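You operate a simulated robot arm through the tools that you are given. There is no shell and no other tool. Be economical: measure what you need, move in short steps, check, and stop when the job is done.

You run a simulated two-armed robot. Do the job below in one go: nothing can be reset, and whatever is moved stays where it is left.

TASK
Wipe the sawdust off the pad, pack it, lay the foam sheet on it and put the lid on.
Fine: the pad's plain end close to the carton wall on the sealer's side, the sheet beside its loop; the cloth block goes back where it stood. Set down upright: cloth block. What is to be rubbed or washed off counts as gone when no trace of it is left.

It is judged by the outcome, as a careful person would: the job done as asked, and still so three seconds after it is handed in. It fails if anything else is knocked over, pushed out of place, dropped, spilled or broken. Lids that push on must go on centred and level and be pressed home; caps that screw on are set level and turned clockwise until they are tight. Flat cloth is picked up by pressing the open fingertips on it (5 to 10 N) and closing them slowly along it; thin cloth reads only 2 to 8 mm in the jaws.

THE ROBOT
Two 6-joint arms with three-finger grippers on one trunk, on a base that drives. Base frame: it is fixed to the floor where the robot stands at the start and does not move with it; the origin is under the middle of the robot, x ahead of it, y to its left, z up; the surface under the hand at the start is at about z = 80. Readings come in cm, rad, newtons and seconds.
The left shoulder is at the start at [4, 14.7, 134.2], the right one opposite. With the tool pointing down near the work surface each hand reaches from about 32 to 54 cm from the robot's upright axis, wherever it stands, measured 20 degrees to its own side. Places, roughly: inside of the open carton [50, -60, 80]; lid with a handle (32x24x8 cm) [60, 40, 80]; rim of the open carton [50, -60, 90]. Payload 2.69 kg a hand.
Tool frame (each hand has its own): the origin (TCP) lies between the finger pads and is the grasp point; the fingertips stand 2.9 cm ahead of it; z points along the fingers, y is the line along which they close. Largest opening 12 cm; the body of the gripper starts 7.8 cm behind the TCP.
Orientation is that of the tool frame in the base frame, as [roll, pitch, yaw] about the fixed x, y, z axes, in that order (R = Rz(yaw) Ry(pitch) Rx(roll)). With the fingers straight down and closing along the base's y, the tool's x points along the base's -x, its y along +y and its z along -z.

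THE INTERFACE
- The arms move only by the tool send_rows. It takes "left_series", "right_series" or both (then of equal length, played together; a hand with none holds still); each is a list of rows, each an object (a shift or turn left out is 0, a gripper value left out holds the last) with "offset": the shift along the tool's x, y, z in m, a list of three; "rotation": the turn, a rotation vector about the tool's x, y, z in rad, a list of three. In form: [{"offset": [x, y, z], "rotation": [wx, wy, wz]}, ...]. A call has 1 to 8 rows; each row is the pose to reach, as a shift and turn from the pose commanded when the call began, along the tool's axes at that moment. "left_claw" and "right_claw" are, for a hand that has rows, the gripper command, from -1 (shut) to 1 (fully open), values between in proportion, set as the call begins (left out, the last holds). Each row takes 0.2 s and may step no farther than 5 cm and 0.15 rad from the row before; otherwise, or with a gripper value out of range, the whole call is refused. Where a pose cannot be reached the arm comes as near as it can. A force on the tool above 40 N (or 10 N above the force at the start of the call, whichever is more), or a blocked arm, ends the call early, and 0.2 s more pass. Each finger halts on what it meets, pressing with about 26 N; the grip force reading is that of the motor and also rises with nothing between the fingers. The clock runs only during rows and for 0.2 s after the last one: add rows that repeat a pose to give the fingers time. The reply holds the time, the measured pose of the TCP, the force on the tool along the base axes, the opening and the grip force, in the units named above and with some noise, with the torque about the TCP (base axes, N m) and any sound that the robot's microphone picked up.
- Cameras (640 x 400 px; columns grow to the right, rows downward): "scene" is now at [9.54, -0.58, 154.73]; the picture's right is [-0.05, -1.00, 0.00], its down [-0.79, 0.04, -0.61] and it looks along [0.61, -0.03, -0.79] (base axes); focal length 289 px, centre (320, 200). "left" rides on the left gripper at [6.3, 0, -10.4] in its tool frame; the picture's right is [0.00, 1.00, 0.00], its down [-0.83, 0.00, -0.56] and it looks along [-0.56, 0.00, 0.83] (tool axes); focal length 275 px, centre (320, 200). "right" rides on the right gripper at [6.3, 0, -10.4] in its tool frame; the picture's right is [0.00, 1.00, 0.00], its down [-0.83, 0.00, -0.56] and it looks along [-0.56, 0.00, 0.83] (tool axes); focal length 275 px, centre (320, 200). There is no depth. A picture from a camera that has moved, and an enlarged one, comes with that camera's place and axes in the base frame and with its lens.
- get_image(camera): a new picture of that camera. It takes no simulated time.
- slide_trunk(by): slides the trunk up (or, below 0, down) by that many cm; the arms and the scene camera ride with it, the base frame stays. It gives what a move gives, with no picture.
- roll_base(legs): drives the robot by 1 to 6 legs, each [ahead, turn to the left] in cm and rad, along the robot's own axes; the way and the turn of a leg run together, so that a leg with both is an arc; at most 150 cm and 3.142 rad a leg. The arms and the cameras ride along, it lands a little off, and it stops where it bumps. It gives what a move gives.
- pan_tilt(pan, tilt): turns the head with the scene camera to pan (to the left, within 1.501 rad either way) and tilt (down, from -0.506 to 1.204), counted from straight ahead of the robot. It gives what a move gives.
- inspect(camera, box): a new picture of the part [left, top, right, bottom] of that camera's present view, enlarged. It takes no simulated time.
- sign_off(): hands the job in; it is judged then, once.

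Work in short steps. Places have to be worked out from the pictures, the camera data and where the tool is seen: move nearer, look again, correct. Check each grasp and each placing, and mend what went wrong. You have 120 turns and 100 pictures in all, those below and enlarged ones among them. Open the grippers and draw the arms clear of the work before you hand the job in, unless the task says otherwise; then end with one line.

The tools are called by a JSON object that holds its "method" and its "body". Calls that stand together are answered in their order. send_rows: Moves the arms, as the interface text tells. Its arguments: {"type":"object","properties":{"left_series":{"type":"array"},"left_claw":{"type":"number"},"right_series":{"type":"array"},"right_claw":{"type":"number"}},"required":[]} The other tools are called the same way: slide_trunk (by) slides the trunk up or down; roll_base (legs) drives the base; pan_tilt (pan, tilt) turns the head that bears the scene camera; get_image (camera) takes a picture; inspect (camera, box) takes an enlarged picture of a part of a camera's view; sign_off () hands the job in.

At the start:

```text
clock: 0.0
left_position: [52.79, 12.44, 99.94]
left_orientation: [-3.141, 0.0, 3.14]
left_force: [0.4, -0.1, 0.3]
left_wrist_torque: [0.04, 0.01, 0.01]
left_opening: 12.0
left_finger_force: 0.1
right_position: [48.68, -23.92, 99.92]
right_orientation: [3.139, 0.001, -3.14]
right_force: [0.1, 0.4, 0.3]
right_wrist_torque: [-0.04, 0.01, -0.01]
right_opening: 12.03
right_finger_force: 0.1
trunk travel left (down, up): [-46.8, 2.9]
robot x, y, heading: [0.16, 0.1, 0.004]
head pan, tilt: [-0.052, 0.918]
```

scene: 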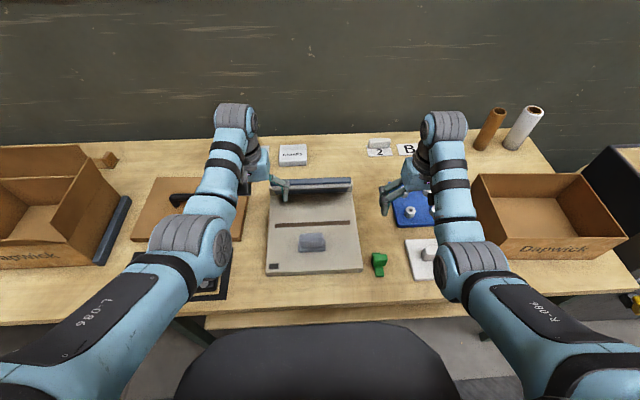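
right: 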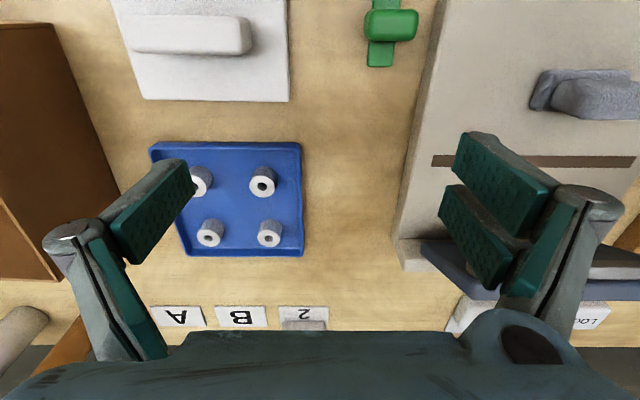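
left: 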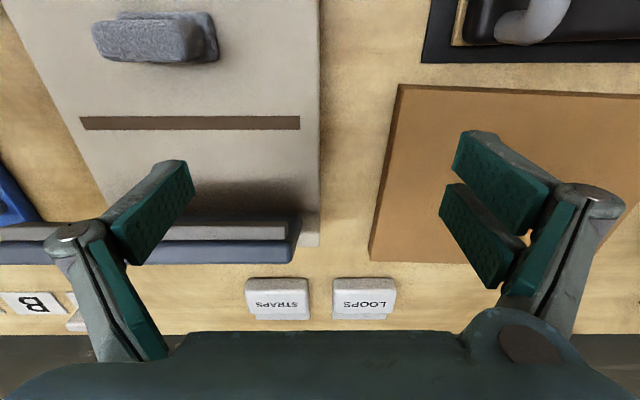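

I start by enlarging the scene view to identify the pad, the foam sheet, the cloth block and the sealer.

{"method": "inspect", "body": {"camera": "scene", "box": [240, 120, 460, 300]}}

{"method": "inspect", "body": {"camera": "scene", "box": [0, 120, 250, 320]}}

{"method": "inspect", "body": {"camera": "scene", "box": [440, 90, 640, 320]}}

{"method": "inspect", "body": {"camera": "left", "box": [0, 0, 640, 330]}}

```text
2.22 times, centred on (350, 210) of scene
camera zoom: at [9.54, -0.58, 154.73], right [-0.05, -1.0, 0.0], down [-0.79, 0.04, -0.61], along [0.61, -0.03, -0.79], focal length 642 px, centre (253, 178)
```

zoom: 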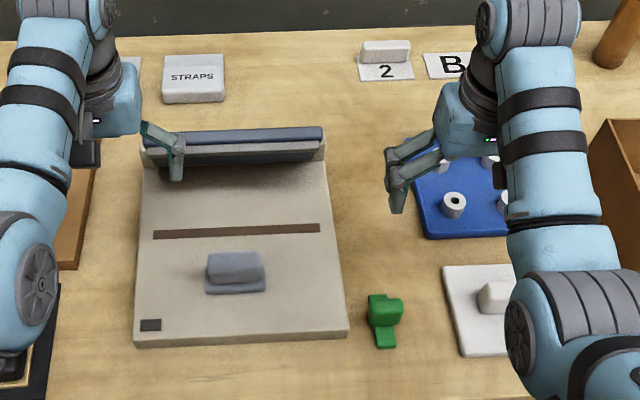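

```text
2.00 times, centred on (125, 220) of scene
camera zoom: at [9.54, -0.58, 154.73], right [-0.05, -1.0, 0.0], down [-0.79, 0.04, -0.61], along [0.61, -0.03, -0.79], focal length 578 px, centre (710, 160)
```

zoom: 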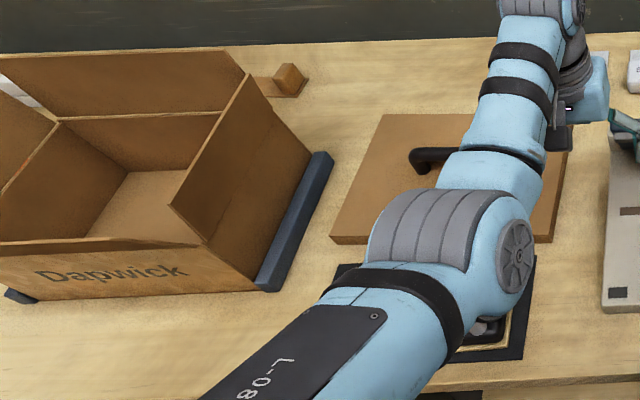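

```text
1.74 times, centred on (540, 205) of scene
camera zoom: at [9.54, -0.58, 154.73], right [-0.05, -1.0, 0.0], down [-0.79, 0.04, -0.61], along [0.61, -0.03, -0.79], focal length 503 px, centre (-63, 191)
```

zoom: 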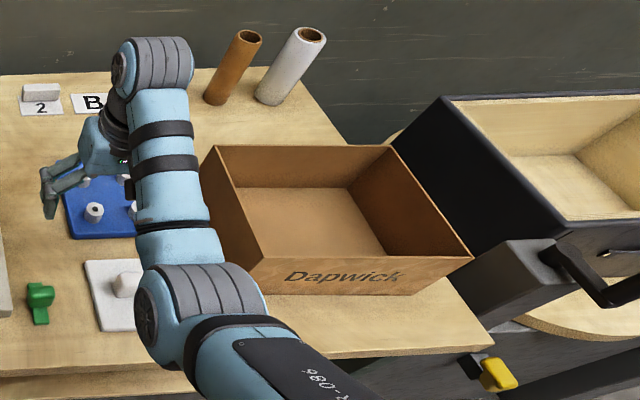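

```text
1.00 times, centred on (320, 165) of left (not enlarged: the box is as wide or as high as the picture)
camera zoom: at [46.44, 12.36, 110.35], right [0.0, 1.0, 0.0], down [0.83, 0.0, 0.56], along [0.56, 0.0, -0.83], focal length 275 px, centre (320, 235)
```

zoom: 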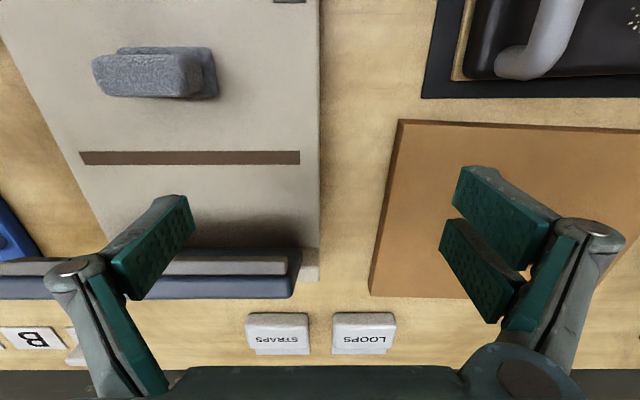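

The black tray with a dark object under the left arm (about [40, 27]) needs a closer look. I move the left hand to have its camera over it.

{"method": "send_rows", "body": {"left_series": [{"offset": [0.02, 0.03, -0.02]}, {"offset": [0.05, 0.06, -0.03]}, {"offset": [0.08, 0.09, -0.04]}, {"offset": [0.11, 0.12, -0.05]}, {"offset": [0.13, 0.15, -0.05]}]}}

{"method": "get_image", "body": {"camera": "left"}}

{"method": "get_image", "body": {"camera": "scene"}}

```text
clock: 1.2
left_position: [46.05, 27.59, 98.09]
left_orientation: [-3.14, 0.001, 3.141]
left_force: [-0.3, 0.3, 0.2]
left_wrist_torque: [0.0, -0.05, 0.03]
left_opening: 12.0
left_finger_force: 0.0
left hand out of reach, approached as far as the arm can: row 2, 3, 4, 5
right_position: [48.48, -23.78, 100.13]
right_orientation: [-3.139, 0.0, -3.139]
right_force: [-0.3, 0.3, -0.2]
right_wrist_torque: [-0.05, 0.01, 0.02]
right_opening: 11.99
right_finger_force: 0.0
trunk travel left (down, up): [-46.8, 2.9]
robot x, y, heading: [-0.1, 0.08, -0.004]
head pan, tilt: [-0.052, 0.918]
```

```text
92 pictures are left
camera left: at [39.65, 27.59, 108.54], right [0.01, 1.0, 0.0], down [0.83, 0.0, 0.56], along [0.56, 0.0, -0.83], focal length 275 px, centre (320, 200)
```

left: 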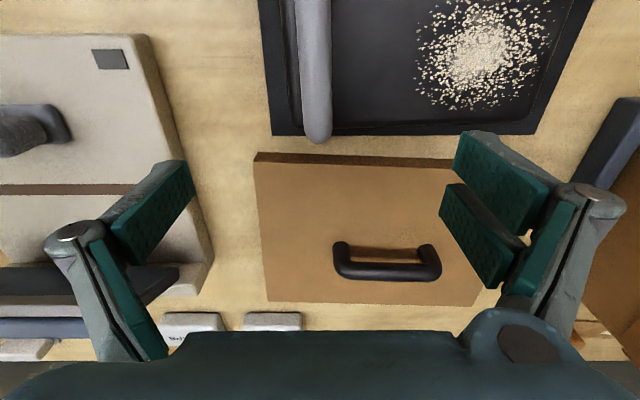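

```text
91 pictures are left
camera scene: at [9.41, -0.33, 154.74], right [-0.05, -1.0, 0.0], down [-0.79, 0.04, -0.61], along [0.61, -0.03, -0.79], focal length 289 px, centre (320, 200)
```

scene: 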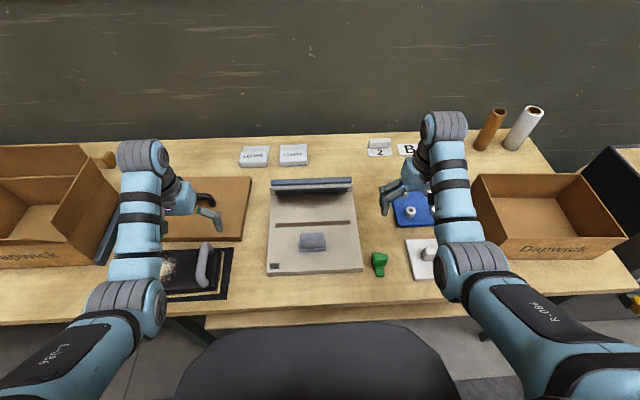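

The pad is the black tray-like object with a grey loop at its −y end and sawdust on its +y half. Now I look closer at the right side: white plate, blue board, green item.

{"method": "send_rows", "body": {"right_series": [{"offset": [0.0, 0.0, -0.04]}, {"offset": [0.0, 0.0, -0.08]}]}}

{"method": "inspect", "body": {"camera": "right", "box": [0, 0, 640, 399]}}

{"method": "inspect", "body": {"camera": "scene", "box": [360, 180, 460, 290]}}

{"method": "inspect", "body": {"camera": "scene", "box": [260, 160, 370, 280]}}

{"method": "inspect", "body": {"camera": "scene", "box": [140, 160, 260, 310]}}

```text
clock: 1.8
left_position: [46.13, 27.41, 98.09]
left_orientation: [-3.14, 0.001, 3.14]
left_force: [0.2, 0.0, -1.4]
left_wrist_torque: [-0.02, -0.04, -0.03]
left_opening: 12.02
left_finger_force: 0.1
right_position: [52.55, -24.37, 105.84]
right_orientation: [-3.139, 0.0, -3.138]
right_force: [0.1, -0.4, 0.3]
right_wrist_torque: [-0.01, 0.01, 0.02]
right_opening: 11.96
right_finger_force: 0.1
right hand out of reach, approached as far as the arm can: row 1, 2
trunk travel left (down, up): [-46.8, 2.9]
robot x, y, heading: [0.13, 0.0, 0.003]
head pan, tilt: [-0.052, 0.918]
```

```text
1.00 times, centred on (320, 200) of right (not enlarged: the box is as wide or as high as the picture)
camera zoom: at [46.4, -24.45, 116.35], right [-0.01, 1.0, 0.0], down [0.83, 0.01, 0.56], along [0.56, 0.0, -0.83], focal length 275 px, centre (320, 200)
```

zoom: 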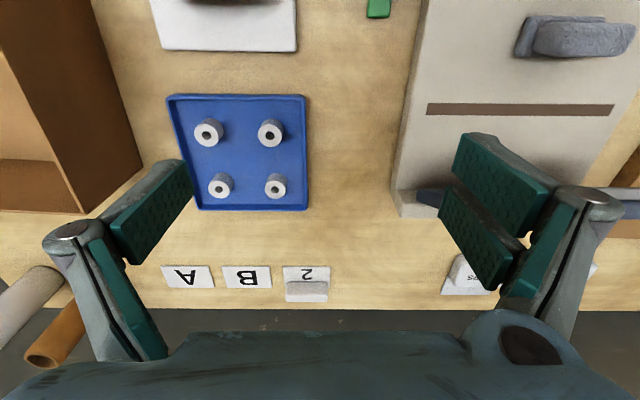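

```text
3.64 times, centred on (410, 235) of scene
camera zoom: at [9.59, -0.44, 154.73], right [-0.05, -1.0, 0.0], down [-0.79, 0.04, -0.61], along [0.61, -0.03, -0.79], focal length 1051 px, centre (-7, 73)
```

zoom: 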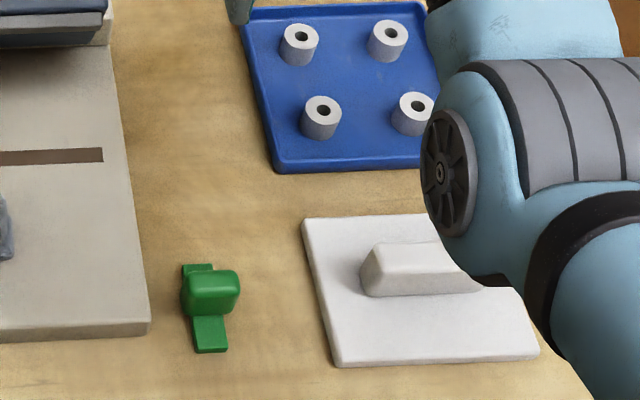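

```text
3.33 times, centred on (315, 220) of scene
camera zoom: at [9.59, -0.44, 154.73], right [-0.05, -1.0, 0.0], down [-0.79, 0.04, -0.61], along [0.61, -0.03, -0.79], focal length 964 px, centre (337, 133)
```

zoom: 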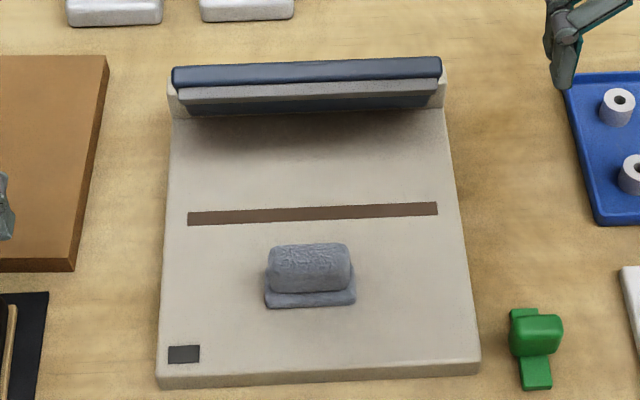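

```text
2.67 times, centred on (200, 235) of scene
camera zoom: at [9.59, -0.44, 154.73], right [-0.05, -1.0, 0.0], down [-0.79, 0.04, -0.61], along [0.61, -0.03, -0.79], focal length 771 px, centre (640, 107)
```

zoom: 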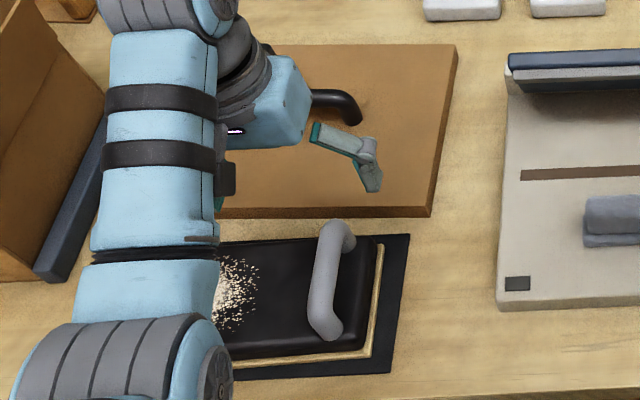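

I read it like this: the cloth block is the grey block on the sealer (about [47.7, 0, 87]), the foam sheet is the white plate with a grip, and the sealer is the central machine, so the carton wall on its side is the +y wall. I shift the base about 13 cm to the left by backing out and coming back, so the left hand reaches both the block and the sawdust.

{"method": "roll_base", "body": {"legs": [[-10, 0], [0, -0.5], [-27, 0], [0, 0.5], [33.5, 0]]}}

{"method": "get_image", "body": {"camera": "scene"}}

{"method": "get_image", "body": {"camera": "left"}}

```text
clock: 9.1
left_position: [45.73, 40.67, 98.35]
left_orientation: [3.141, 0.003, -3.135]
left_force: [-0.4, 1.1, 0.0]
left_wrist_torque: [-0.01, -0.04, 0.04]
left_opening: 12.02
left_finger_force: 0.1
right_position: [52.51, -11.27, 106.0]
right_orientation: [3.141, 0.003, -3.136]
right_force: [-0.9, -0.6, -0.6]
right_wrist_torque: [-0.03, -0.06, 0.0]
right_opening: 11.99
right_finger_force: 0.1
trunk travel left (down, up): [-46.8, 2.9]
robot x, y, heading: [-0.08, 13.11, 0.012]
head pan, tilt: [-0.052, 0.918]
```

```text
86 pictures are left
camera scene: at [9.16, 12.35, 154.75], right [-0.05, -1.0, 0.0], down [-0.79, 0.04, -0.61], along [0.61, -0.03, -0.79], focal length 289 px, centre (320, 200)
```

scene: 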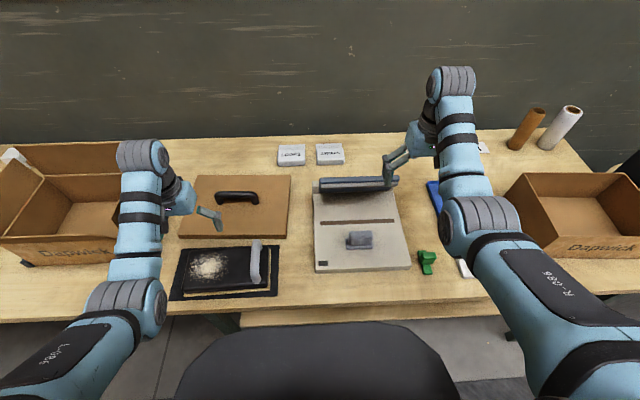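

```text
85 pictures are left
camera left: at [39.32, 40.51, 108.65], right [0.0, 1.0, 0.0], down [0.83, 0.0, 0.56], along [0.56, 0.0, -0.83], focal length 275 px, centre (320, 200)
```

left: 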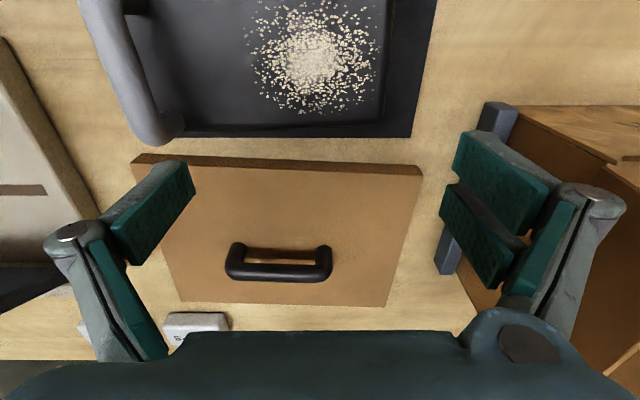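

I zoom on the pad to measure it.

{"method": "inspect", "body": {"camera": "scene", "box": [160, 225, 290, 310]}}

{"method": "inspect", "body": {"camera": "scene", "box": [305, 165, 420, 280]}}

```text
4.71 times, centred on (225, 268) of scene
camera zoom: at [9.16, 12.35, 154.75], right [-0.05, -1.0, 0.0], down [-0.79, 0.04, -0.61], along [0.61, -0.03, -0.79], focal length 1361 px, centre (767, -118)
```

zoom: 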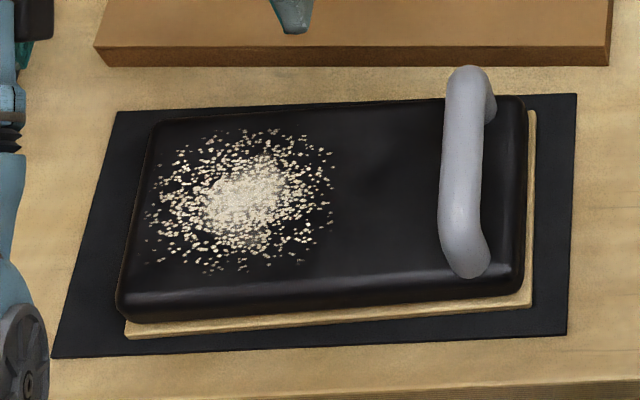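

```text
3.48 times, centred on (362, 222) of scene
camera zoom: at [9.16, 12.35, 154.75], right [-0.05, -1.0, 0.0], down [-0.79, 0.04, -0.61], along [0.61, -0.03, -0.79], focal length 1006 px, centre (172, 122)
```

zoom: 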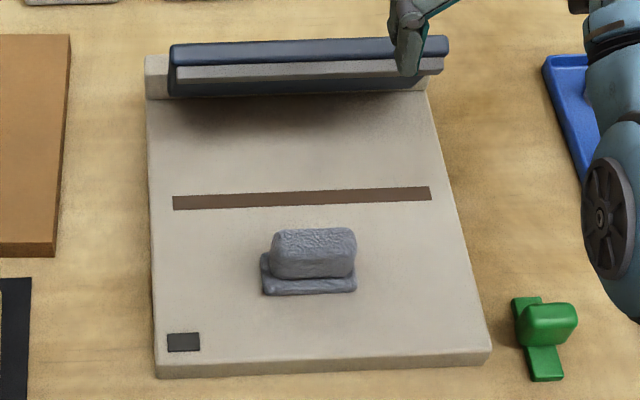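

The block has a base plate about 8×4 cm with a narrower body on top. I clear the right hand to its right and carry the left hand over the block.

{"method": "send_rows", "body": {"right_series": [{"offset": [0.02, -0.04, 0.0]}, {"offset": [0.04, -0.08, 0.0]}, {"offset": [0.05, -0.12, 0.0]}, {"offset": [0.05, -0.15, 0.0]}, {"offset": [0.05, -0.15, 0.0]}, {"offset": [0.05, -0.15, 0.0]}, {"offset": [0.05, -0.15, 0.0]}, {"offset": [0.05, -0.15, 0.0]}], "left_series": [{"offset": [0, -0.045, 0]}, {"offset": [0.0, -0.09, 0]}, {"offset": [0.0, -0.135, 0]}, {"offset": [0.0, -0.18, 0]}, {"offset": [0.0, -0.225, 0]}, {"offset": [0.0, -0.27, 0]}, {"offset": [0.0, -0.315, 0]}, {"offset": [0.0, -0.36, 0]}]}}

{"method": "get_image", "body": {"camera": "left"}}

```text
clock: 10.9
left_position: [50.46, 12.86, 96.9]
left_orientation: [-3.138, 0.001, -3.137]
left_force: [0.0, -0.6, -0.3]
left_wrist_torque: [-0.01, 0.02, 0.02]
left_opening: 12.0
left_finger_force: 0.0
left hand out of reach, approached as far as the arm can: row 1, 2, 6, 7, 8
right_position: [48.51, -26.7, 105.36]
right_orientation: [3.141, 0.001, -3.133]
right_force: [0.1, -0.2, 0.3]
right_wrist_torque: [0.0, 0.01, -0.01]
right_opening: 12.02
right_finger_force: 0.0
right hand out of reach, approached as far as the arm can: row 1, 2, 3, 4, 5, 6, 7, 8
trunk travel left (down, up): [-46.8, 2.9]
robot x, y, heading: [-0.07, 12.47, 0.008]
head pan, tilt: [-0.052, 0.918]
```

```text
82 pictures are left
camera left: at [44.04, 12.88, 107.17], right [0.0, 1.0, 0.0], down [0.83, 0.0, 0.56], along [0.56, 0.0, -0.83], focal length 275 px, centre (320, 200)
```

left: 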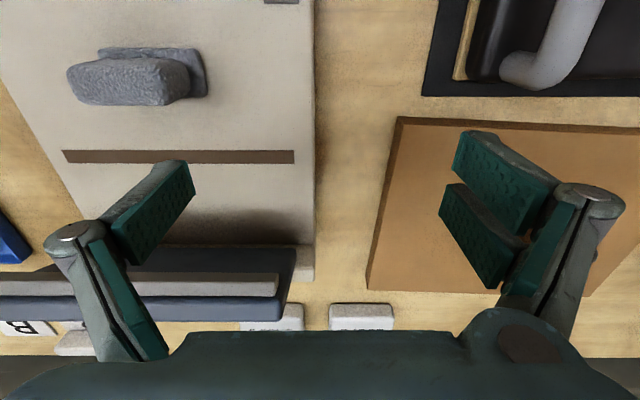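

The left hand can't reach across far enough from here, so I turn the base right 0.38 rad on the spot, bringing the block within the left hand's range.

{"method": "roll_base", "body": {"legs": [[0, -0.38]]}}

{"method": "get_image", "body": {"camera": "left"}}

```text
clock: 12.4
left_position: [46.77, -5.87, 96.71]
left_orientation: [-3.138, 0.001, 2.762]
left_force: [0.2, -0.3, 0.9]
left_wrist_torque: [-0.02, 0.01, -0.02]
left_opening: 12.0
left_finger_force: 0.0
right_position: [30.23, -41.9, 105.42]
right_orientation: [-3.14, 0.0, 2.765]
right_force: [0.1, 0.0, -1.3]
right_wrist_torque: [-0.01, 0.0, -0.01]
right_opening: 11.98
right_finger_force: 0.0
trunk travel left (down, up): [-46.8, 2.9]
robot x, y, heading: [-0.27, 13.33, -0.377]
head pan, tilt: [-0.052, 0.918]
```

```text
81 pictures are left
camera left: at [40.99, -3.39, 107.1], right [0.37, 0.93, 0.0], down [0.77, -0.31, 0.56], along [0.51, -0.21, -0.83], focal length 275 px, centre (320, 200)
```

left: 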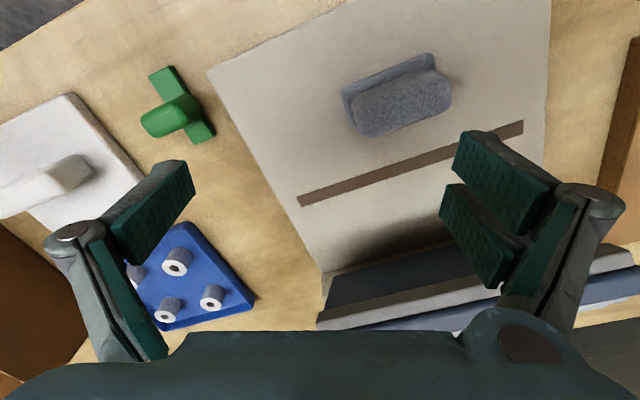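

I align the hand's yaw with the block and centre above it.

{"method": "send_rows", "body": {"left_series": [{"offset": [0.005, 0.02, 0.0], "rotation": [0, 0, -0.13]}, {"offset": [0.01, 0.04, 0.01], "rotation": [0, 0, -0.26]}, {"offset": [0.015, 0.059, 0.02], "rotation": [0, 0, -0.38]}]}}

{"method": "get_image", "body": {"camera": "left"}}

{"method": "get_image", "body": {"camera": "scene"}}

```text
clock: 13.2
left_position: [49.56, -1.31, 93.86]
left_orientation: [-3.141, -0.002, -3.139]
left_force: [-0.2, -0.1, -0.1]
left_wrist_torque: [-0.01, 0.01, -0.02]
left_opening: 12.01
left_finger_force: 0.1
left hand out of reach, approached as far as the arm can: row 1, 2, 3
right_position: [30.2, -41.99, 105.37]
right_orientation: [-3.14, 0.0, 2.767]
right_force: [0.5, -1.1, 0.0]
right_wrist_torque: [-0.02, -0.02, 0.03]
right_opening: 12.0
right_finger_force: 0.1
trunk travel left (down, up): [-46.8, 2.9]
robot x, y, heading: [-0.1, 13.09, -0.376]
head pan, tilt: [-0.052, 0.918]
```

```text
80 pictures are left
camera left: at [43.29, -1.34, 104.14], right [0.0, 1.0, 0.0], down [0.83, 0.0, 0.55], along [0.55, 0.0, -0.83], focal length 275 px, centre (320, 200)
```

left: 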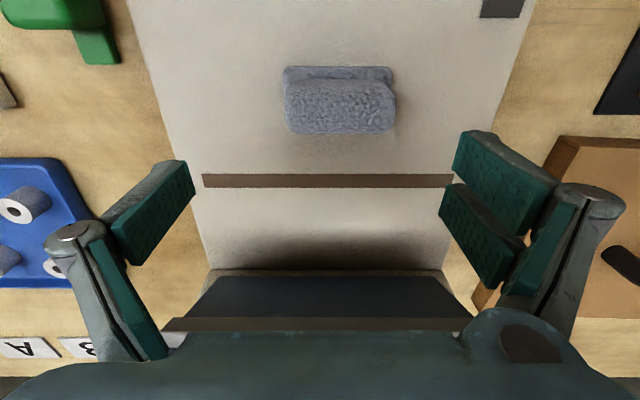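

```text
79 pictures are left
camera scene: at [8.74, 8.86, 154.73], right [-0.42, -0.91, 0.0], down [-0.72, 0.33, -0.61], along [0.55, -0.25, -0.79], focal length 289 px, centre (320, 200)
```

scene: 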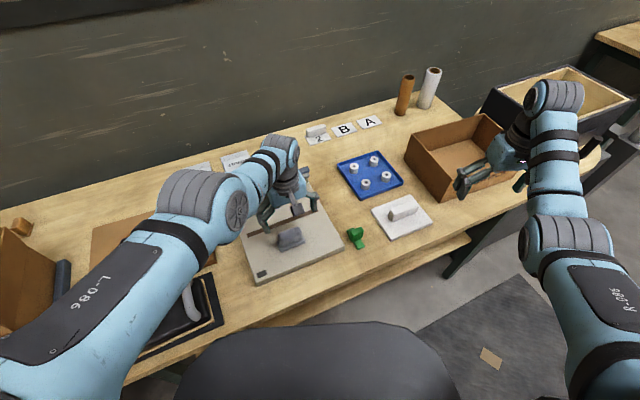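

Block body centre judged at [47.6, −0.2], top near z 88. I centre over it and descend in two steps.

{"method": "send_rows", "body": {"left_series": [{"offset": [0.01, 0.006, 0.015]}, {"offset": [0.0196, 0.011, 0.03]}, {"offset": [0.0196, 0.011, 0.03]}]}}

{"method": "get_image", "body": {"camera": "left"}}

```text
clock: 14.0
left_position: [48.14, -0.83, 90.35]
left_orientation: [3.14, -0.004, -3.141]
left_force: [-0.1, -0.5, 0.5]
left_wrist_torque: [-0.01, 0.01, 0.02]
left_opening: 11.98
left_finger_force: 0.0
left hand out of reach, approached as far as the arm can: row 1, 2, 3
right_position: [30.17, -42.03, 105.39]
right_orientation: [3.14, 0.001, 2.763]
right_force: [0.3, 0.3, 0.5]
right_wrist_torque: [-0.01, 0.01, 0.02]
right_opening: 12.01
right_finger_force: 0.0
trunk travel left (down, up): [-46.8, 2.9]
robot x, y, heading: [0.45, 12.96, -0.378]
head pan, tilt: [-0.052, 0.918]
```

```text
78 pictures are left
camera left: at [41.85, -0.88, 100.73], right [0.0, 1.0, 0.0], down [0.83, 0.0, 0.55], along [0.55, 0.0, -0.83], focal length 275 px, centre (320, 200)
```

left: 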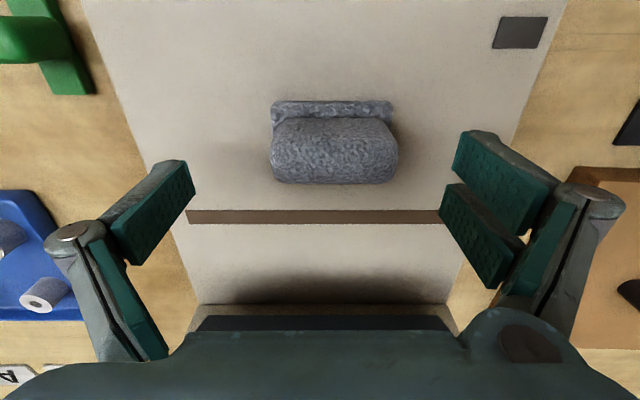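

Nearly centred; I descend to grip height (TCP about z 87.6) with a small correction.

{"method": "send_rows", "body": {"left_series": [{"offset": [0.004, 0.007, 0.015]}, {"offset": [0.004, 0.007, 0.028]}, {"offset": [0.004, 0.007, 0.028]}]}}

{"method": "get_image", "body": {"camera": "left"}}

```text
clock: 14.8
left_position: [47.39, 0.06, 87.76]
left_orientation: [-3.139, 0.001, -3.14]
left_force: [-0.3, -0.8, 0.0]
left_wrist_torque: [-0.02, -0.04, 0.0]
left_opening: 11.99
left_finger_force: 0.1
left hand out of reach, approached as far as the arm can: row 2, 3
right_position: [30.16, -41.98, 105.42]
right_orientation: [3.141, 0.0, 2.766]
right_force: [0.2, 0.6, -0.6]
right_wrist_torque: [0.0, 0.02, -0.03]
right_opening: 12.02
right_finger_force: 0.2
trunk travel left (down, up): [-46.8, 2.9]
robot x, y, heading: [-0.24, 13.2, -0.373]
head pan, tilt: [-0.052, 0.918]
```

```text
77 pictures are left
camera left: at [41.15, 0.1, 98.15], right [0.0, 1.0, 0.0], down [0.83, 0.0, 0.56], along [0.56, 0.0, -0.83], focal length 275 px, centre (320, 200)
```

left: 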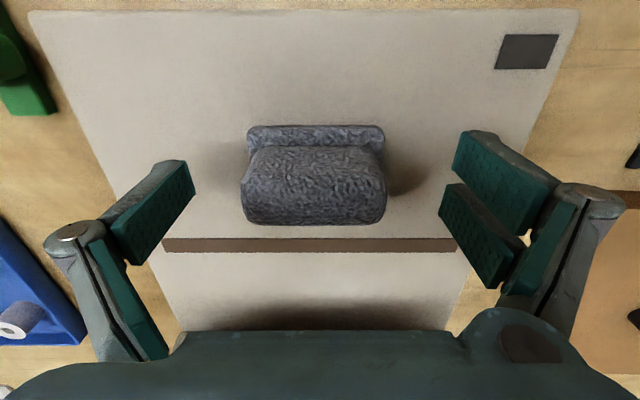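

The body sits centred between the fingers with its top near TCP level. I go 0.5 cm lower and close.

{"method": "send_rows", "body": {"left_series": [{"offset": [0.0, 0.0, 0.005]}, {"offset": [0.0, 0.0, 0.005]}]}}

{"method": "send_rows", "body": {"left_series": [{"offset": [0.0, 0.0, 0.0]}, {"offset": [0.0, 0.0, 0.0]}, {"offset": [0.0, 0.0, 0.0]}, {"offset": [0.0, 0.0, 0.0]}], "left_claw": -1}}

{"method": "get_image", "body": {"camera": "left"}}

```text
clock: 15.4
left_position: [47.42, 0.19, 87.37]
left_orientation: [-3.139, -0.002, -3.14]
left_force: [0.3, -0.1, -0.4]
left_wrist_torque: [0.01, 0.01, 0.0]
left_opening: 11.98
left_finger_force: 0.1
right_position: [30.03, -42.0, 105.49]
right_orientation: [3.141, -0.001, 2.765]
right_force: [0.6, 0.2, 0.5]
right_wrist_torque: [-0.02, -0.02, 0.0]
right_opening: 12.0
right_finger_force: 0.1
trunk travel left (down, up): [-46.8, 2.9]
robot x, y, heading: [-0.1, 12.66, -0.379]
head pan, tilt: [-0.052, 0.918]
```

```text
clock: 16.4
left_position: [47.45, 0.21, 87.37]
left_orientation: [-3.14, 0.0, -3.14]
left_force: [1.9, -0.7, 2.4]
left_wrist_torque: [-0.1, 0.01, 0.01]
left_opening: 6.42
left_finger_force: 26.4
right_position: [30.17, -41.97, 105.38]
right_orientation: [3.14, -0.001, 2.765]
right_force: [0.4, 0.3, -0.5]
right_wrist_torque: [0.02, 0.01, 0.01]
right_opening: 11.98
right_finger_force: 0.0
trunk travel left (down, up): [-46.8, 2.9]
robot x, y, heading: [-0.61, 12.92, -0.379]
head pan, tilt: [-0.052, 0.918]
```

```text
76 pictures are left
camera left: at [41.04, 0.24, 97.71], right [0.0, 1.0, 0.0], down [0.83, 0.0, 0.56], along [0.56, 0.0, -0.83], focal length 275 px, centre (320, 200)
```

left: 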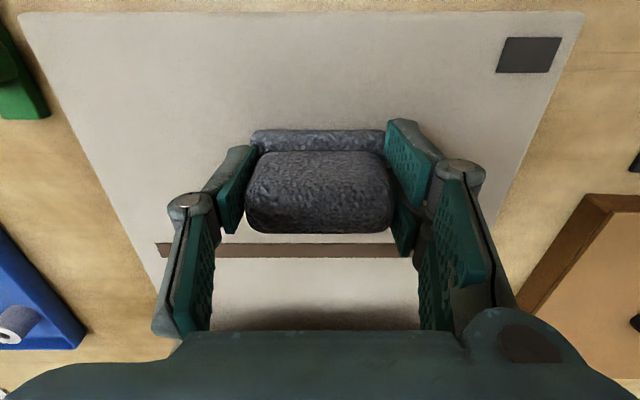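

Gripped firmly (6.4 cm). I note the home pose as TCP [47.4, 0.2, 87.4], then lift.

{"method": "send_rows", "body": {"left_series": [{"offset": [0.0, 0.0, -0.03]}, {"offset": [0.0, 0.0, -0.06]}, {"offset": [0.0, 0.0, -0.085]}]}}

{"method": "get_image", "body": {"camera": "left"}}

```text
clock: 17.2
left_position: [49.79, -1.65, 94.8]
left_orientation: [-3.142, -0.003, -3.141]
left_force: [1.8, -0.2, 0.2]
left_wrist_torque: [-0.01, -0.01, 0.01]
left_opening: 6.42
left_finger_force: 26.5
left hand out of reach, approached as far as the arm can: row 1, 2, 3
right_position: [30.12, -42.02, 105.36]
right_orientation: [3.141, 0.001, 2.766]
right_force: [0.3, -0.4, 0.3]
right_wrist_torque: [-0.01, 0.02, -0.02]
right_opening: 12.01
right_finger_force: 0.0
trunk travel left (down, up): [-46.8, 2.9]
robot x, y, heading: [-0.01, 12.79, -0.382]
head pan, tilt: [-0.052, 0.918]
```

```text
75 pictures are left
camera left: at [43.46, -1.67, 105.15], right [0.0, 1.0, 0.0], down [0.83, 0.0, 0.55], along [0.55, 0.0, -0.83], focal length 275 px, centre (320, 200)
```

left: 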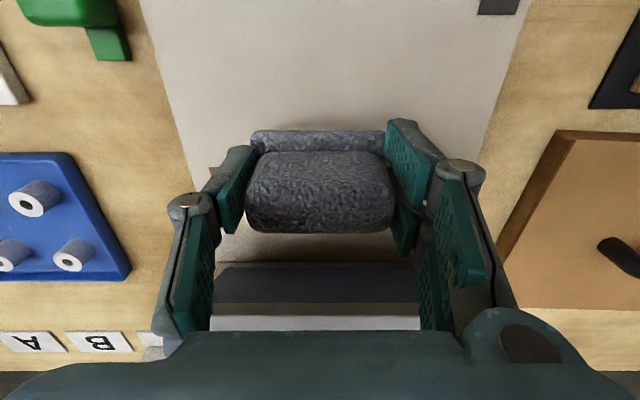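

The block is held clear. I turn the base back to heading 0; the sawdust is judged centred at [42.2, 39.6] on a pad top near z 86, about 10.5 × 9 cm.

{"method": "roll_base", "body": {"legs": [[0, 0.38]]}}

{"method": "send_rows", "body": {"left_series": [{"offset": [0.0, 0.03, -0.01], "rotation": [0, 0, 0.13]}, {"offset": [0.0, 0.07, -0.01], "rotation": [0, 0, 0.26]}, {"offset": [0.0, 0.11, -0.01], "rotation": [0, 0, 0.38]}, {"offset": [0.0, 0.15, -0.01], "rotation": [0, 0, 0.38]}, {"offset": [0.0, 0.18, 0.0], "rotation": [0, 0, 0.38]}, {"offset": [0.0, 0.2, 0.0], "rotation": [0, 0, 0.38]}]}}

```text
clock: 18.8
left_position: [51.57, 17.7, 94.82]
left_orientation: [3.141, 0.0, -2.762]
left_force: [-0.4, 0.1, -0.3]
left_wrist_torque: [-0.01, 0.0, -0.01]
left_opening: 6.41
left_finger_force: 26.4
right_position: [48.23, -26.86, 105.36]
right_orientation: [-3.142, 0.0, -3.139]
right_force: [-0.3, -0.2, 0.4]
right_wrist_torque: [0.06, 0.0, -0.03]
right_opening: 12.02
right_finger_force: 0.1
trunk travel left (down, up): [-46.8, 2.9]
robot x, y, heading: [-0.03, 12.83, 0.006]
head pan, tilt: [-0.052, 0.918]
```

```text
clock: 20.2
left_position: [52.98, 35.7, 91.34]
left_orientation: [-3.14, -0.003, -3.14]
left_force: [0.2, 0.4, -0.2]
left_wrist_torque: [-0.01, -0.01, 0.02]
left_opening: 6.4
left_finger_force: 25.9
left hand out of reach, approached as far as the arm can: row 1, 2, 3, 4, 5, 6
right_position: [48.31, -26.7, 105.46]
right_orientation: [3.141, 0.0, -3.139]
right_force: [-0.1, -0.4, -0.1]
right_wrist_torque: [0.02, 0.01, -0.02]
right_opening: 11.98
right_finger_force: 0.0
trunk travel left (down, up): [-46.8, 2.9]
robot x, y, heading: [-0.16, 12.5, 0.006]
head pan, tilt: [-0.052, 0.918]
```

The height sagged to 91.3 near the reach limit; no contact read. I look at where the block is with respect to the pad.

{"method": "get_image", "body": {"camera": "left"}}

{"method": "get_image", "body": {"camera": "scene"}}

```text
74 pictures are left
camera left: at [46.65, 35.81, 101.78], right [0.0, 1.0, 0.0], down [0.83, 0.0, 0.55], along [0.55, 0.0, -0.83], focal length 275 px, centre (320, 200)
```

left: 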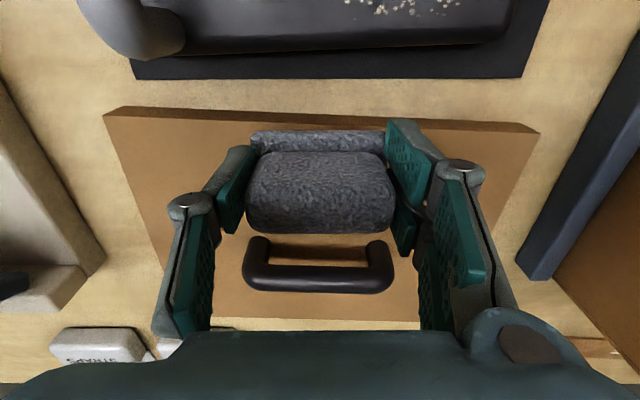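

```text
73 pictures are left
camera scene: at [9.53, 12.35, 154.73], right [-0.05, -1.0, 0.0], down [-0.79, 0.04, -0.61], along [0.61, -0.03, -0.79], focal length 289 px, centre (320, 200)
```

scene: 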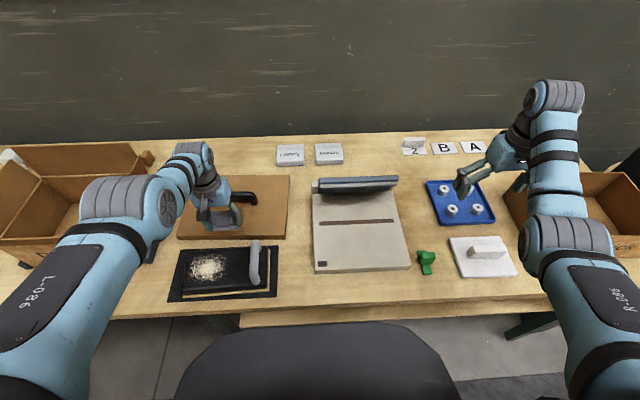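

Bringing the block back over the pad, just above its surface.

{"method": "send_rows", "body": {"left_series": [{"offset": [0.01, 0.035, -0.01]}, {"offset": [0.04, 0.039, -0.01]}, {"offset": [0.075, 0.039, -0.01]}, {"offset": [0.108, 0.039, -0.01]}, {"offset": [0.108, 0.039, -0.01]}]}}

{"method": "get_image", "body": {"camera": "left"}}

```text
clock: 21.4
left_position: [50.73, 41.49, 87.81]
left_orientation: [-3.139, -0.002, -3.138]
left_force: [-0.3, 0.0, 0.5]
left_wrist_torque: [-0.03, 0.0, -0.04]
left_opening: 6.4
left_finger_force: 25.4
left hand out of reach, approached as far as the arm can: row 1, 2, 3, 4, 5
right_position: [48.37, -26.76, 105.38]
right_orientation: [-3.139, 0.001, -3.139]
right_force: [-0.3, -0.1, -0.8]
right_wrist_torque: [0.01, 0.01, 0.02]
right_opening: 11.97
right_finger_force: 0.0
trunk travel left (down, up): [-46.8, 2.9]
robot x, y, heading: [-0.03, 12.5, 0.002]
head pan, tilt: [-0.052, 0.918]
```

```text
72 pictures are left
camera left: at [44.47, 41.58, 98.3], right [0.0, 1.0, 0.0], down [0.83, 0.0, 0.55], along [0.55, 0.0, -0.83], focal length 275 px, centre (320, 200)
```

left: 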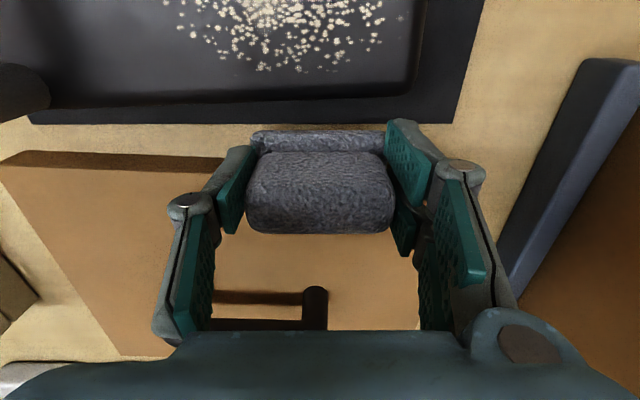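

The arm can't fold closer at this height, so I'd better back the base off instead. First I raise trunk and hand a little and check.

{"method": "slide_trunk", "body": {"by": 2.8}}

{"method": "send_rows", "body": {"left_series": [{"offset": [0.0, -0.015, -0.02]}, {"offset": [0.0, -0.02, -0.03]}]}}

```text
clock: 22.1
left_position: [50.86, 41.46, 90.75]
left_orientation: [-3.141, -0.002, -3.141]
left_force: [-0.3, -0.3, -0.1]
left_wrist_torque: [0.0, -0.01, -0.02]
left_opening: 6.4
left_finger_force: 26.1
right_position: [48.3, -26.88, 108.05]
right_orientation: [-3.141, -0.001, -3.14]
right_force: [-0.2, -0.1, -0.8]
right_wrist_torque: [0.01, -0.01, -0.02]
right_opening: 12.02
right_finger_force: 0.2
trunk travel left (down, up): [-49.6, 0.1]
robot x, y, heading: [-0.27, 12.88, -0.003]
head pan, tilt: [-0.052, 0.918]
```

```text
clock: 22.7
left_position: [52.15, 39.76, 93.07]
left_orientation: [-3.14, -0.007, -3.141]
left_force: [-0.6, -0.1, -0.5]
left_wrist_torque: [-0.01, 0.0, 0.02]
left_opening: 6.39
left_finger_force: 25.8
left hand out of reach, approached as far as the arm can: row 1, 2
right_position: [48.25, -26.91, 108.16]
right_orientation: [3.141, -0.001, -3.139]
right_force: [0.2, -0.2, -0.4]
right_wrist_torque: [-0.01, 0.0, 0.0]
right_opening: 12.02
right_finger_force: 0.1
trunk travel left (down, up): [-49.6, 0.1]
robot x, y, heading: [-0.15, 13.04, 0.001]
head pan, tilt: [-0.052, 0.918]
```

I back the base off 10 cm so the block comes over the sawdust with the hand held still.

{"method": "roll_base", "body": {"legs": [[-10, 0]]}}

{"method": "get_image", "body": {"camera": "scene"}}

{"method": "get_image", "body": {"camera": "left"}}

```text
clock: 23.9
left_position: [42.8, 39.73, 92.52]
left_orientation: [-3.141, -0.014, -3.141]
left_force: [1.0, 0.2, -1.0]
left_wrist_torque: [0.0, 0.06, -0.04]
left_opening: 6.39
left_finger_force: 26.2
right_position: [39.03, -26.82, 107.69]
right_orientation: [3.141, -0.01, -3.141]
right_force: [0.3, -0.7, 0.1]
right_wrist_torque: [0.0, 0.08, -0.01]
right_opening: 12.0
right_finger_force: 0.1
trunk travel left (down, up): [-49.6, 0.1]
robot x, y, heading: [-10.3, 12.6, 0.001]
head pan, tilt: [-0.052, 0.918]
```

```text
71 pictures are left
camera scene: at [0.69, 12.26, 157.33], right [-0.05, -1.0, 0.0], down [-0.8, 0.04, -0.6], along [0.6, -0.03, -0.8], focal length 289 px, centre (320, 200)
```

scene: 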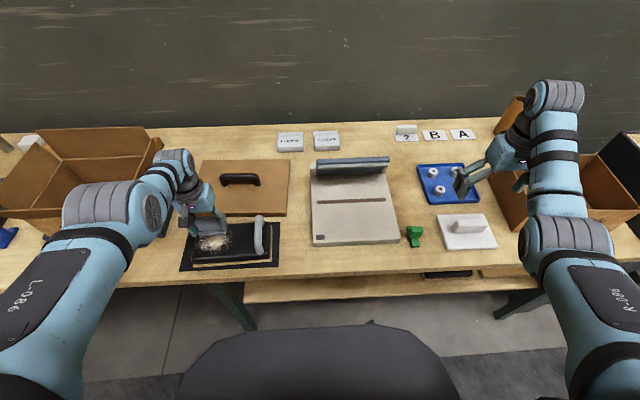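

```text
70 pictures are left
camera left: at [36.6, 39.74, 103.06], right [0.01, 1.0, 0.0], down [0.84, 0.0, 0.54], along [0.54, 0.0, -0.84], focal length 275 px, centre (320, 200)
```

left: 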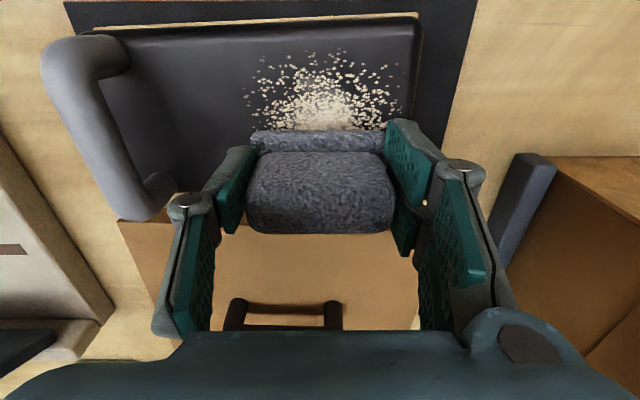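

Block is above the dust. I lower slowly to find contact.

{"method": "send_rows", "body": {"left_series": [{"offset": [0, 0, 0.005]}, {"offset": [0, 0, 0.01]}]}}

{"method": "send_rows", "body": {"left_series": [{"offset": [0, 0, 0.004]}, {"offset": [0, 0, 0.008]}]}}

```text
clock: 24.5
left_position: [42.15, 39.67, 91.96]
left_orientation: [-3.14, -0.01, 3.14]
left_force: [0.3, 0.6, -0.6]
left_wrist_torque: [0.02, 0.03, -0.01]
left_opening: 6.39
left_finger_force: 26.0
right_position: [38.5, -26.99, 107.95]
right_orientation: [3.141, -0.004, -3.14]
right_force: [0.6, 0.5, 0.0]
right_wrist_torque: [0.0, 0.06, 0.02]
right_opening: 12.01
right_finger_force: 0.1
trunk travel left (down, up): [-49.6, 0.1]
robot x, y, heading: [-9.91, 13.06, -0.003]
head pan, tilt: [-0.052, 0.918]
```

```text
clock: 25.1
left_position: [41.79, 39.68, 91.89]
left_orientation: [-3.14, -0.008, -3.139]
left_force: [0.1, 0.3, -0.8]
left_wrist_torque: [-0.01, 0.02, 0.0]
left_opening: 6.42
left_finger_force: 25.6
left hand out of reach, approached as far as the arm can: row 1, 2
right_position: [38.28, -26.91, 107.99]
right_orientation: [3.141, 0.001, -3.14]
right_force: [0.2, 0.3, -0.5]
right_wrist_torque: [-0.03, 0.03, -0.01]
right_opening: 12.0
right_finger_force: 0.0
trunk travel left (down, up): [-49.6, 0.1]
robot x, y, heading: [-9.97, 13.04, -0.001]
head pan, tilt: [-0.052, 0.918]
```

Readings suggest I'm at the outer reach limit instead. Test: raise the hand by 1.5 cm and pull it in 3 cm.

{"method": "send_rows", "body": {"left_series": [{"offset": [0.01, 0, -0.01]}, {"offset": [0.03, 0, -0.015]}]}}

```text
clock: 25.7
left_position: [38.72, 39.83, 93.41]
left_orientation: [-3.138, -0.005, -3.142]
left_force: [-0.3, -0.2, -0.5]
left_wrist_torque: [0.0, 0.0, 0.03]
left_opening: 6.41
left_finger_force: 25.7
right_position: [37.99, -26.76, 108.03]
right_orientation: [3.141, 0.002, -3.14]
right_force: [-0.8, 0.1, -0.1]
right_wrist_torque: [0.01, 0.01, 0.02]
right_opening: 11.99
right_finger_force: 0.1
trunk travel left (down, up): [-49.6, 0.1]
robot x, y, heading: [-10.24, 12.91, 0.0]
head pan, tilt: [-0.052, 0.918]
```

Reached exactly, so that was the outer limit. I drive 5.5 cm forward to centre the wiping range in reach.

{"method": "roll_base", "body": {"legs": [[5.5, 0]]}}

{"method": "send_rows", "body": {"left_series": [{"offset": [0.01, 0, 0.005]}, {"offset": [0.02, 0, 0.01]}, {"offset": [0.02, 0, 0.015]}]}}

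```text
clock: 26.6
left_position: [43.51, 39.69, 93.76]
left_orientation: [-3.139, 0.005, 3.139]
left_force: [0.5, 0.0, -0.8]
left_wrist_torque: [-0.04, 0.07, 0.01]
left_opening: 6.4
left_finger_force: 25.9
right_position: [42.69, -27.03, 108.6]
right_orientation: [-3.141, 0.01, 3.14]
right_force: [-0.4, -1.0, -0.7]
right_wrist_torque: [0.04, 0.02, -0.04]
right_opening: 12.02
right_finger_force: 0.1
trunk travel left (down, up): [-49.6, 0.1]
robot x, y, heading: [-4.88, 12.78, 0.002]
head pan, tilt: [-0.052, 0.918]
```

```text
clock: 27.4
left_position: [41.75, 39.78, 92.18]
left_orientation: [-3.14, 0.001, 3.141]
left_force: [0.3, -0.2, -1.0]
left_wrist_torque: [-0.02, -0.05, -0.01]
left_opening: 6.4
left_finger_force: 26.3
right_position: [43.01, -27.06, 108.41]
right_orientation: [-3.14, 0.006, 3.141]
right_force: [-0.2, 0.5, 0.4]
right_wrist_torque: [0.0, -0.04, 0.03]
right_opening: 11.99
right_finger_force: 0.0
trunk travel left (down, up): [-49.6, 0.1]
robot x, y, heading: [-4.75, 12.76, -0.003]
head pan, tilt: [-0.052, 0.918]
```

Reach is fine here. Continuing down in small steps until contact.

{"method": "send_rows", "body": {"left_series": [{"offset": [0, 0, 0.003]}, {"offset": [0, 0, 0.006]}, {"offset": [0, 0, 0.009]}, {"offset": [0, 0, 0.012]}]}}

{"method": "send_rows", "body": {"left_series": [{"offset": [0, 0, 0.003]}, {"offset": [0, 0, 0.006]}]}}

```text
clock: 28.4
left_position: [42.3, 39.63, 90.84]
left_orientation: [-3.141, -0.002, 3.14]
left_force: [0.1, -0.1, -0.1]
left_wrist_torque: [0.01, 0.0, -0.02]
left_opening: 6.41
left_finger_force: 25.8
right_position: [43.42, -27.04, 108.09]
right_orientation: [-3.141, 0.002, -3.141]
right_force: [-0.3, 0.2, 0.8]
right_wrist_torque: [0.0, 0.03, -0.01]
right_opening: 11.99
right_finger_force: 0.1
trunk travel left (down, up): [-49.6, 0.1]
robot x, y, heading: [-4.61, 12.69, 0.002]
head pan, tilt: [-0.052, 0.918]
```

```text
clock: 29.0
left_position: [42.09, 39.7, 90.1]
left_orientation: [-3.14, -0.002, 3.141]
left_force: [-0.8, -0.2, -1.4]
left_wrist_torque: [0.02, -0.01, -0.03]
left_opening: 6.43
left_finger_force: 26.1
right_position: [43.24, -27.07, 108.21]
right_orientation: [-3.139, 0.001, 3.14]
right_force: [0.6, 0.1, 0.1]
right_wrist_torque: [-0.02, 0.0, 0.03]
right_opening: 12.0
right_finger_force: 0.1
trunk travel left (down, up): [-49.6, 0.1]
robot x, y, heading: [-4.56, 12.69, -0.001]
head pan, tilt: [-0.052, 0.918]
```

{"method": "send_rows", "body": {"left_series": [{"offset": [0, 0, 0.003]}, {"offset": [0, 0, 0.006]}, {"offset": [0, 0, 0.009]}]}}

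{"method": "get_image", "body": {"camera": "left"}}

```text
clock: 29.8
left_position: [42.04, 39.71, 89.17]
left_orientation: [-3.14, -0.001, 3.139]
left_force: [0.4, 0.3, -0.3]
left_wrist_torque: [-0.01, -0.04, -0.01]
left_opening: 6.4
left_finger_force: 26.1
right_position: [43.32, -27.05, 108.1]
right_orientation: [-3.141, 0.0, 3.141]
right_force: [0.2, 0.1, 0.7]
right_wrist_torque: [0.01, 0.0, 0.0]
right_opening: 11.98
right_finger_force: 0.1
trunk travel left (down, up): [-49.6, 0.1]
robot x, y, heading: [-4.67, 12.71, -0.001]
head pan, tilt: [-0.052, 0.918]
```

```text
69 pictures are left
camera left: at [35.77, 39.77, 99.65], right [0.01, 1.0, 0.0], down [0.83, 0.0, 0.55], along [0.55, 0.0, -0.83], focal length 275 px, centre (320, 200)
```

left: 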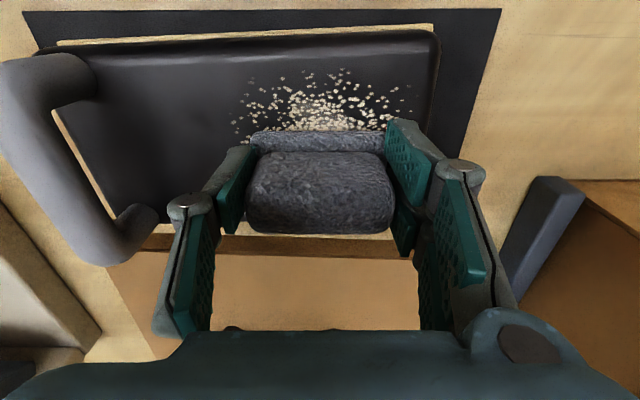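

Still no contact; continuing down.

{"method": "send_rows", "body": {"left_series": [{"offset": [0, 0, 0.003]}, {"offset": [0, 0, 0.006]}, {"offset": [0, 0, 0.009]}]}}

{"method": "send_rows", "body": {"left_series": [{"offset": [0, 0, 0.002]}, {"offset": [0, 0, 0.004]}]}}

```text
clock: 30.6
left_position: [42.0, 39.74, 88.64]
left_orientation: [3.14, 0.006, -3.14]
left_force: [3.5, 3.9, 27.4]
left_wrist_torque: [0.15, -0.12, 0.04]
left_opening: 6.44
left_finger_force: 26.4
right_position: [43.07, -27.11, 108.36]
right_orientation: [-3.14, 0.004, -3.141]
right_force: [-0.2, -0.8, -0.1]
right_wrist_torque: [-0.02, 0.01, -0.01]
right_opening: 11.99
right_finger_force: 0.2
trunk travel left (down, up): [-49.6, 0.1]
robot x, y, heading: [-4.92, 12.99, -0.003]
head pan, tilt: [-0.052, 0.918]
```

```text
clock: 31.4
left_position: [41.97, 39.71, 88.4]
left_orientation: [3.14, 0.007, -3.141]
left_force: [-5.9, -2.4, 16.3]
left_wrist_torque: [-0.04, 0.33, 0.04]
left_opening: 6.44
left_finger_force: 26.5
right_position: [43.06, -27.27, 108.31]
right_orientation: [3.14, 0.006, -3.14]
right_force: [-1.0, -0.8, -0.3]
right_wrist_torque: [0.0, 0.01, 0.0]
right_opening: 12.0
right_finger_force: 0.1
trunk travel left (down, up): [-49.6, 0.1]
robot x, y, heading: [-4.53, 13.12, -0.0]
head pan, tilt: [-0.052, 0.918]
stopped in row 2 (left hand): the force on the tool passed its limit at 42 N (the readings are from after the stop); the commanded pose is now the measured one
```

Contact at TCP z ≈ 88.7. I now rub with about 10–20 N across the dusty area, strokes along x at two y positions.

{"method": "send_rows", "body": {"left_series": [{"offset": [0.0, -0.02, -0.001]}, {"offset": [0.03, -0.02, -0.001]}, {"offset": [0.0, -0.02, -0.001]}, {"offset": [-0.035, -0.02, -0.001]}, {"offset": [-0.035, 0.02, -0.001]}, {"offset": [0.0, 0.02, -0.001]}, {"offset": [0.03, 0.02, -0.001]}, {"offset": [0.03, 0.0, -0.001]}]}}

{"method": "get_image", "body": {"camera": "left"}}

```text
clock: 32.8
left_position: [45.42, 41.47, 88.4]
left_orientation: [-3.14, 0.026, 3.136]
left_force: [-0.9, -0.2, 3.4]
left_wrist_torque: [0.12, -0.03, 0.03]
left_opening: 6.42
left_finger_force: 25.7
left hand out of reach, approached as far as the arm can: row 5, 6
right_position: [42.95, -27.2, 108.34]
right_orientation: [-3.141, 0.005, 3.14]
right_force: [-0.6, -0.6, -0.8]
right_wrist_torque: [0.03, -0.03, 0.01]
right_opening: 12.01
right_finger_force: 0.1
trunk travel left (down, up): [-49.6, 0.1]
robot x, y, heading: [-4.73, 12.77, -0.009]
head pan, tilt: [-0.052, 0.918]
stopped in row 6 (left hand): the force on the tool passed its limit at 52 N (the readings are from after the stop); the commanded pose is now the measured one
```

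```text
68 pictures are left
camera left: at [38.71, 41.47, 98.61], right [0.01, 1.0, 0.0], down [0.82, -0.01, 0.58], along [0.58, -0.01, -0.82], focal length 275 px, centre (320, 200)
```

left: 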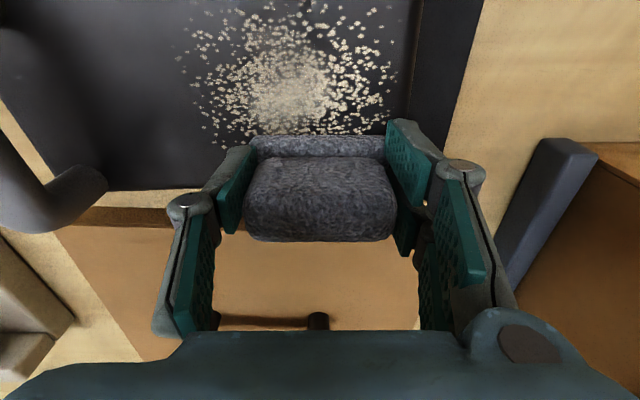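

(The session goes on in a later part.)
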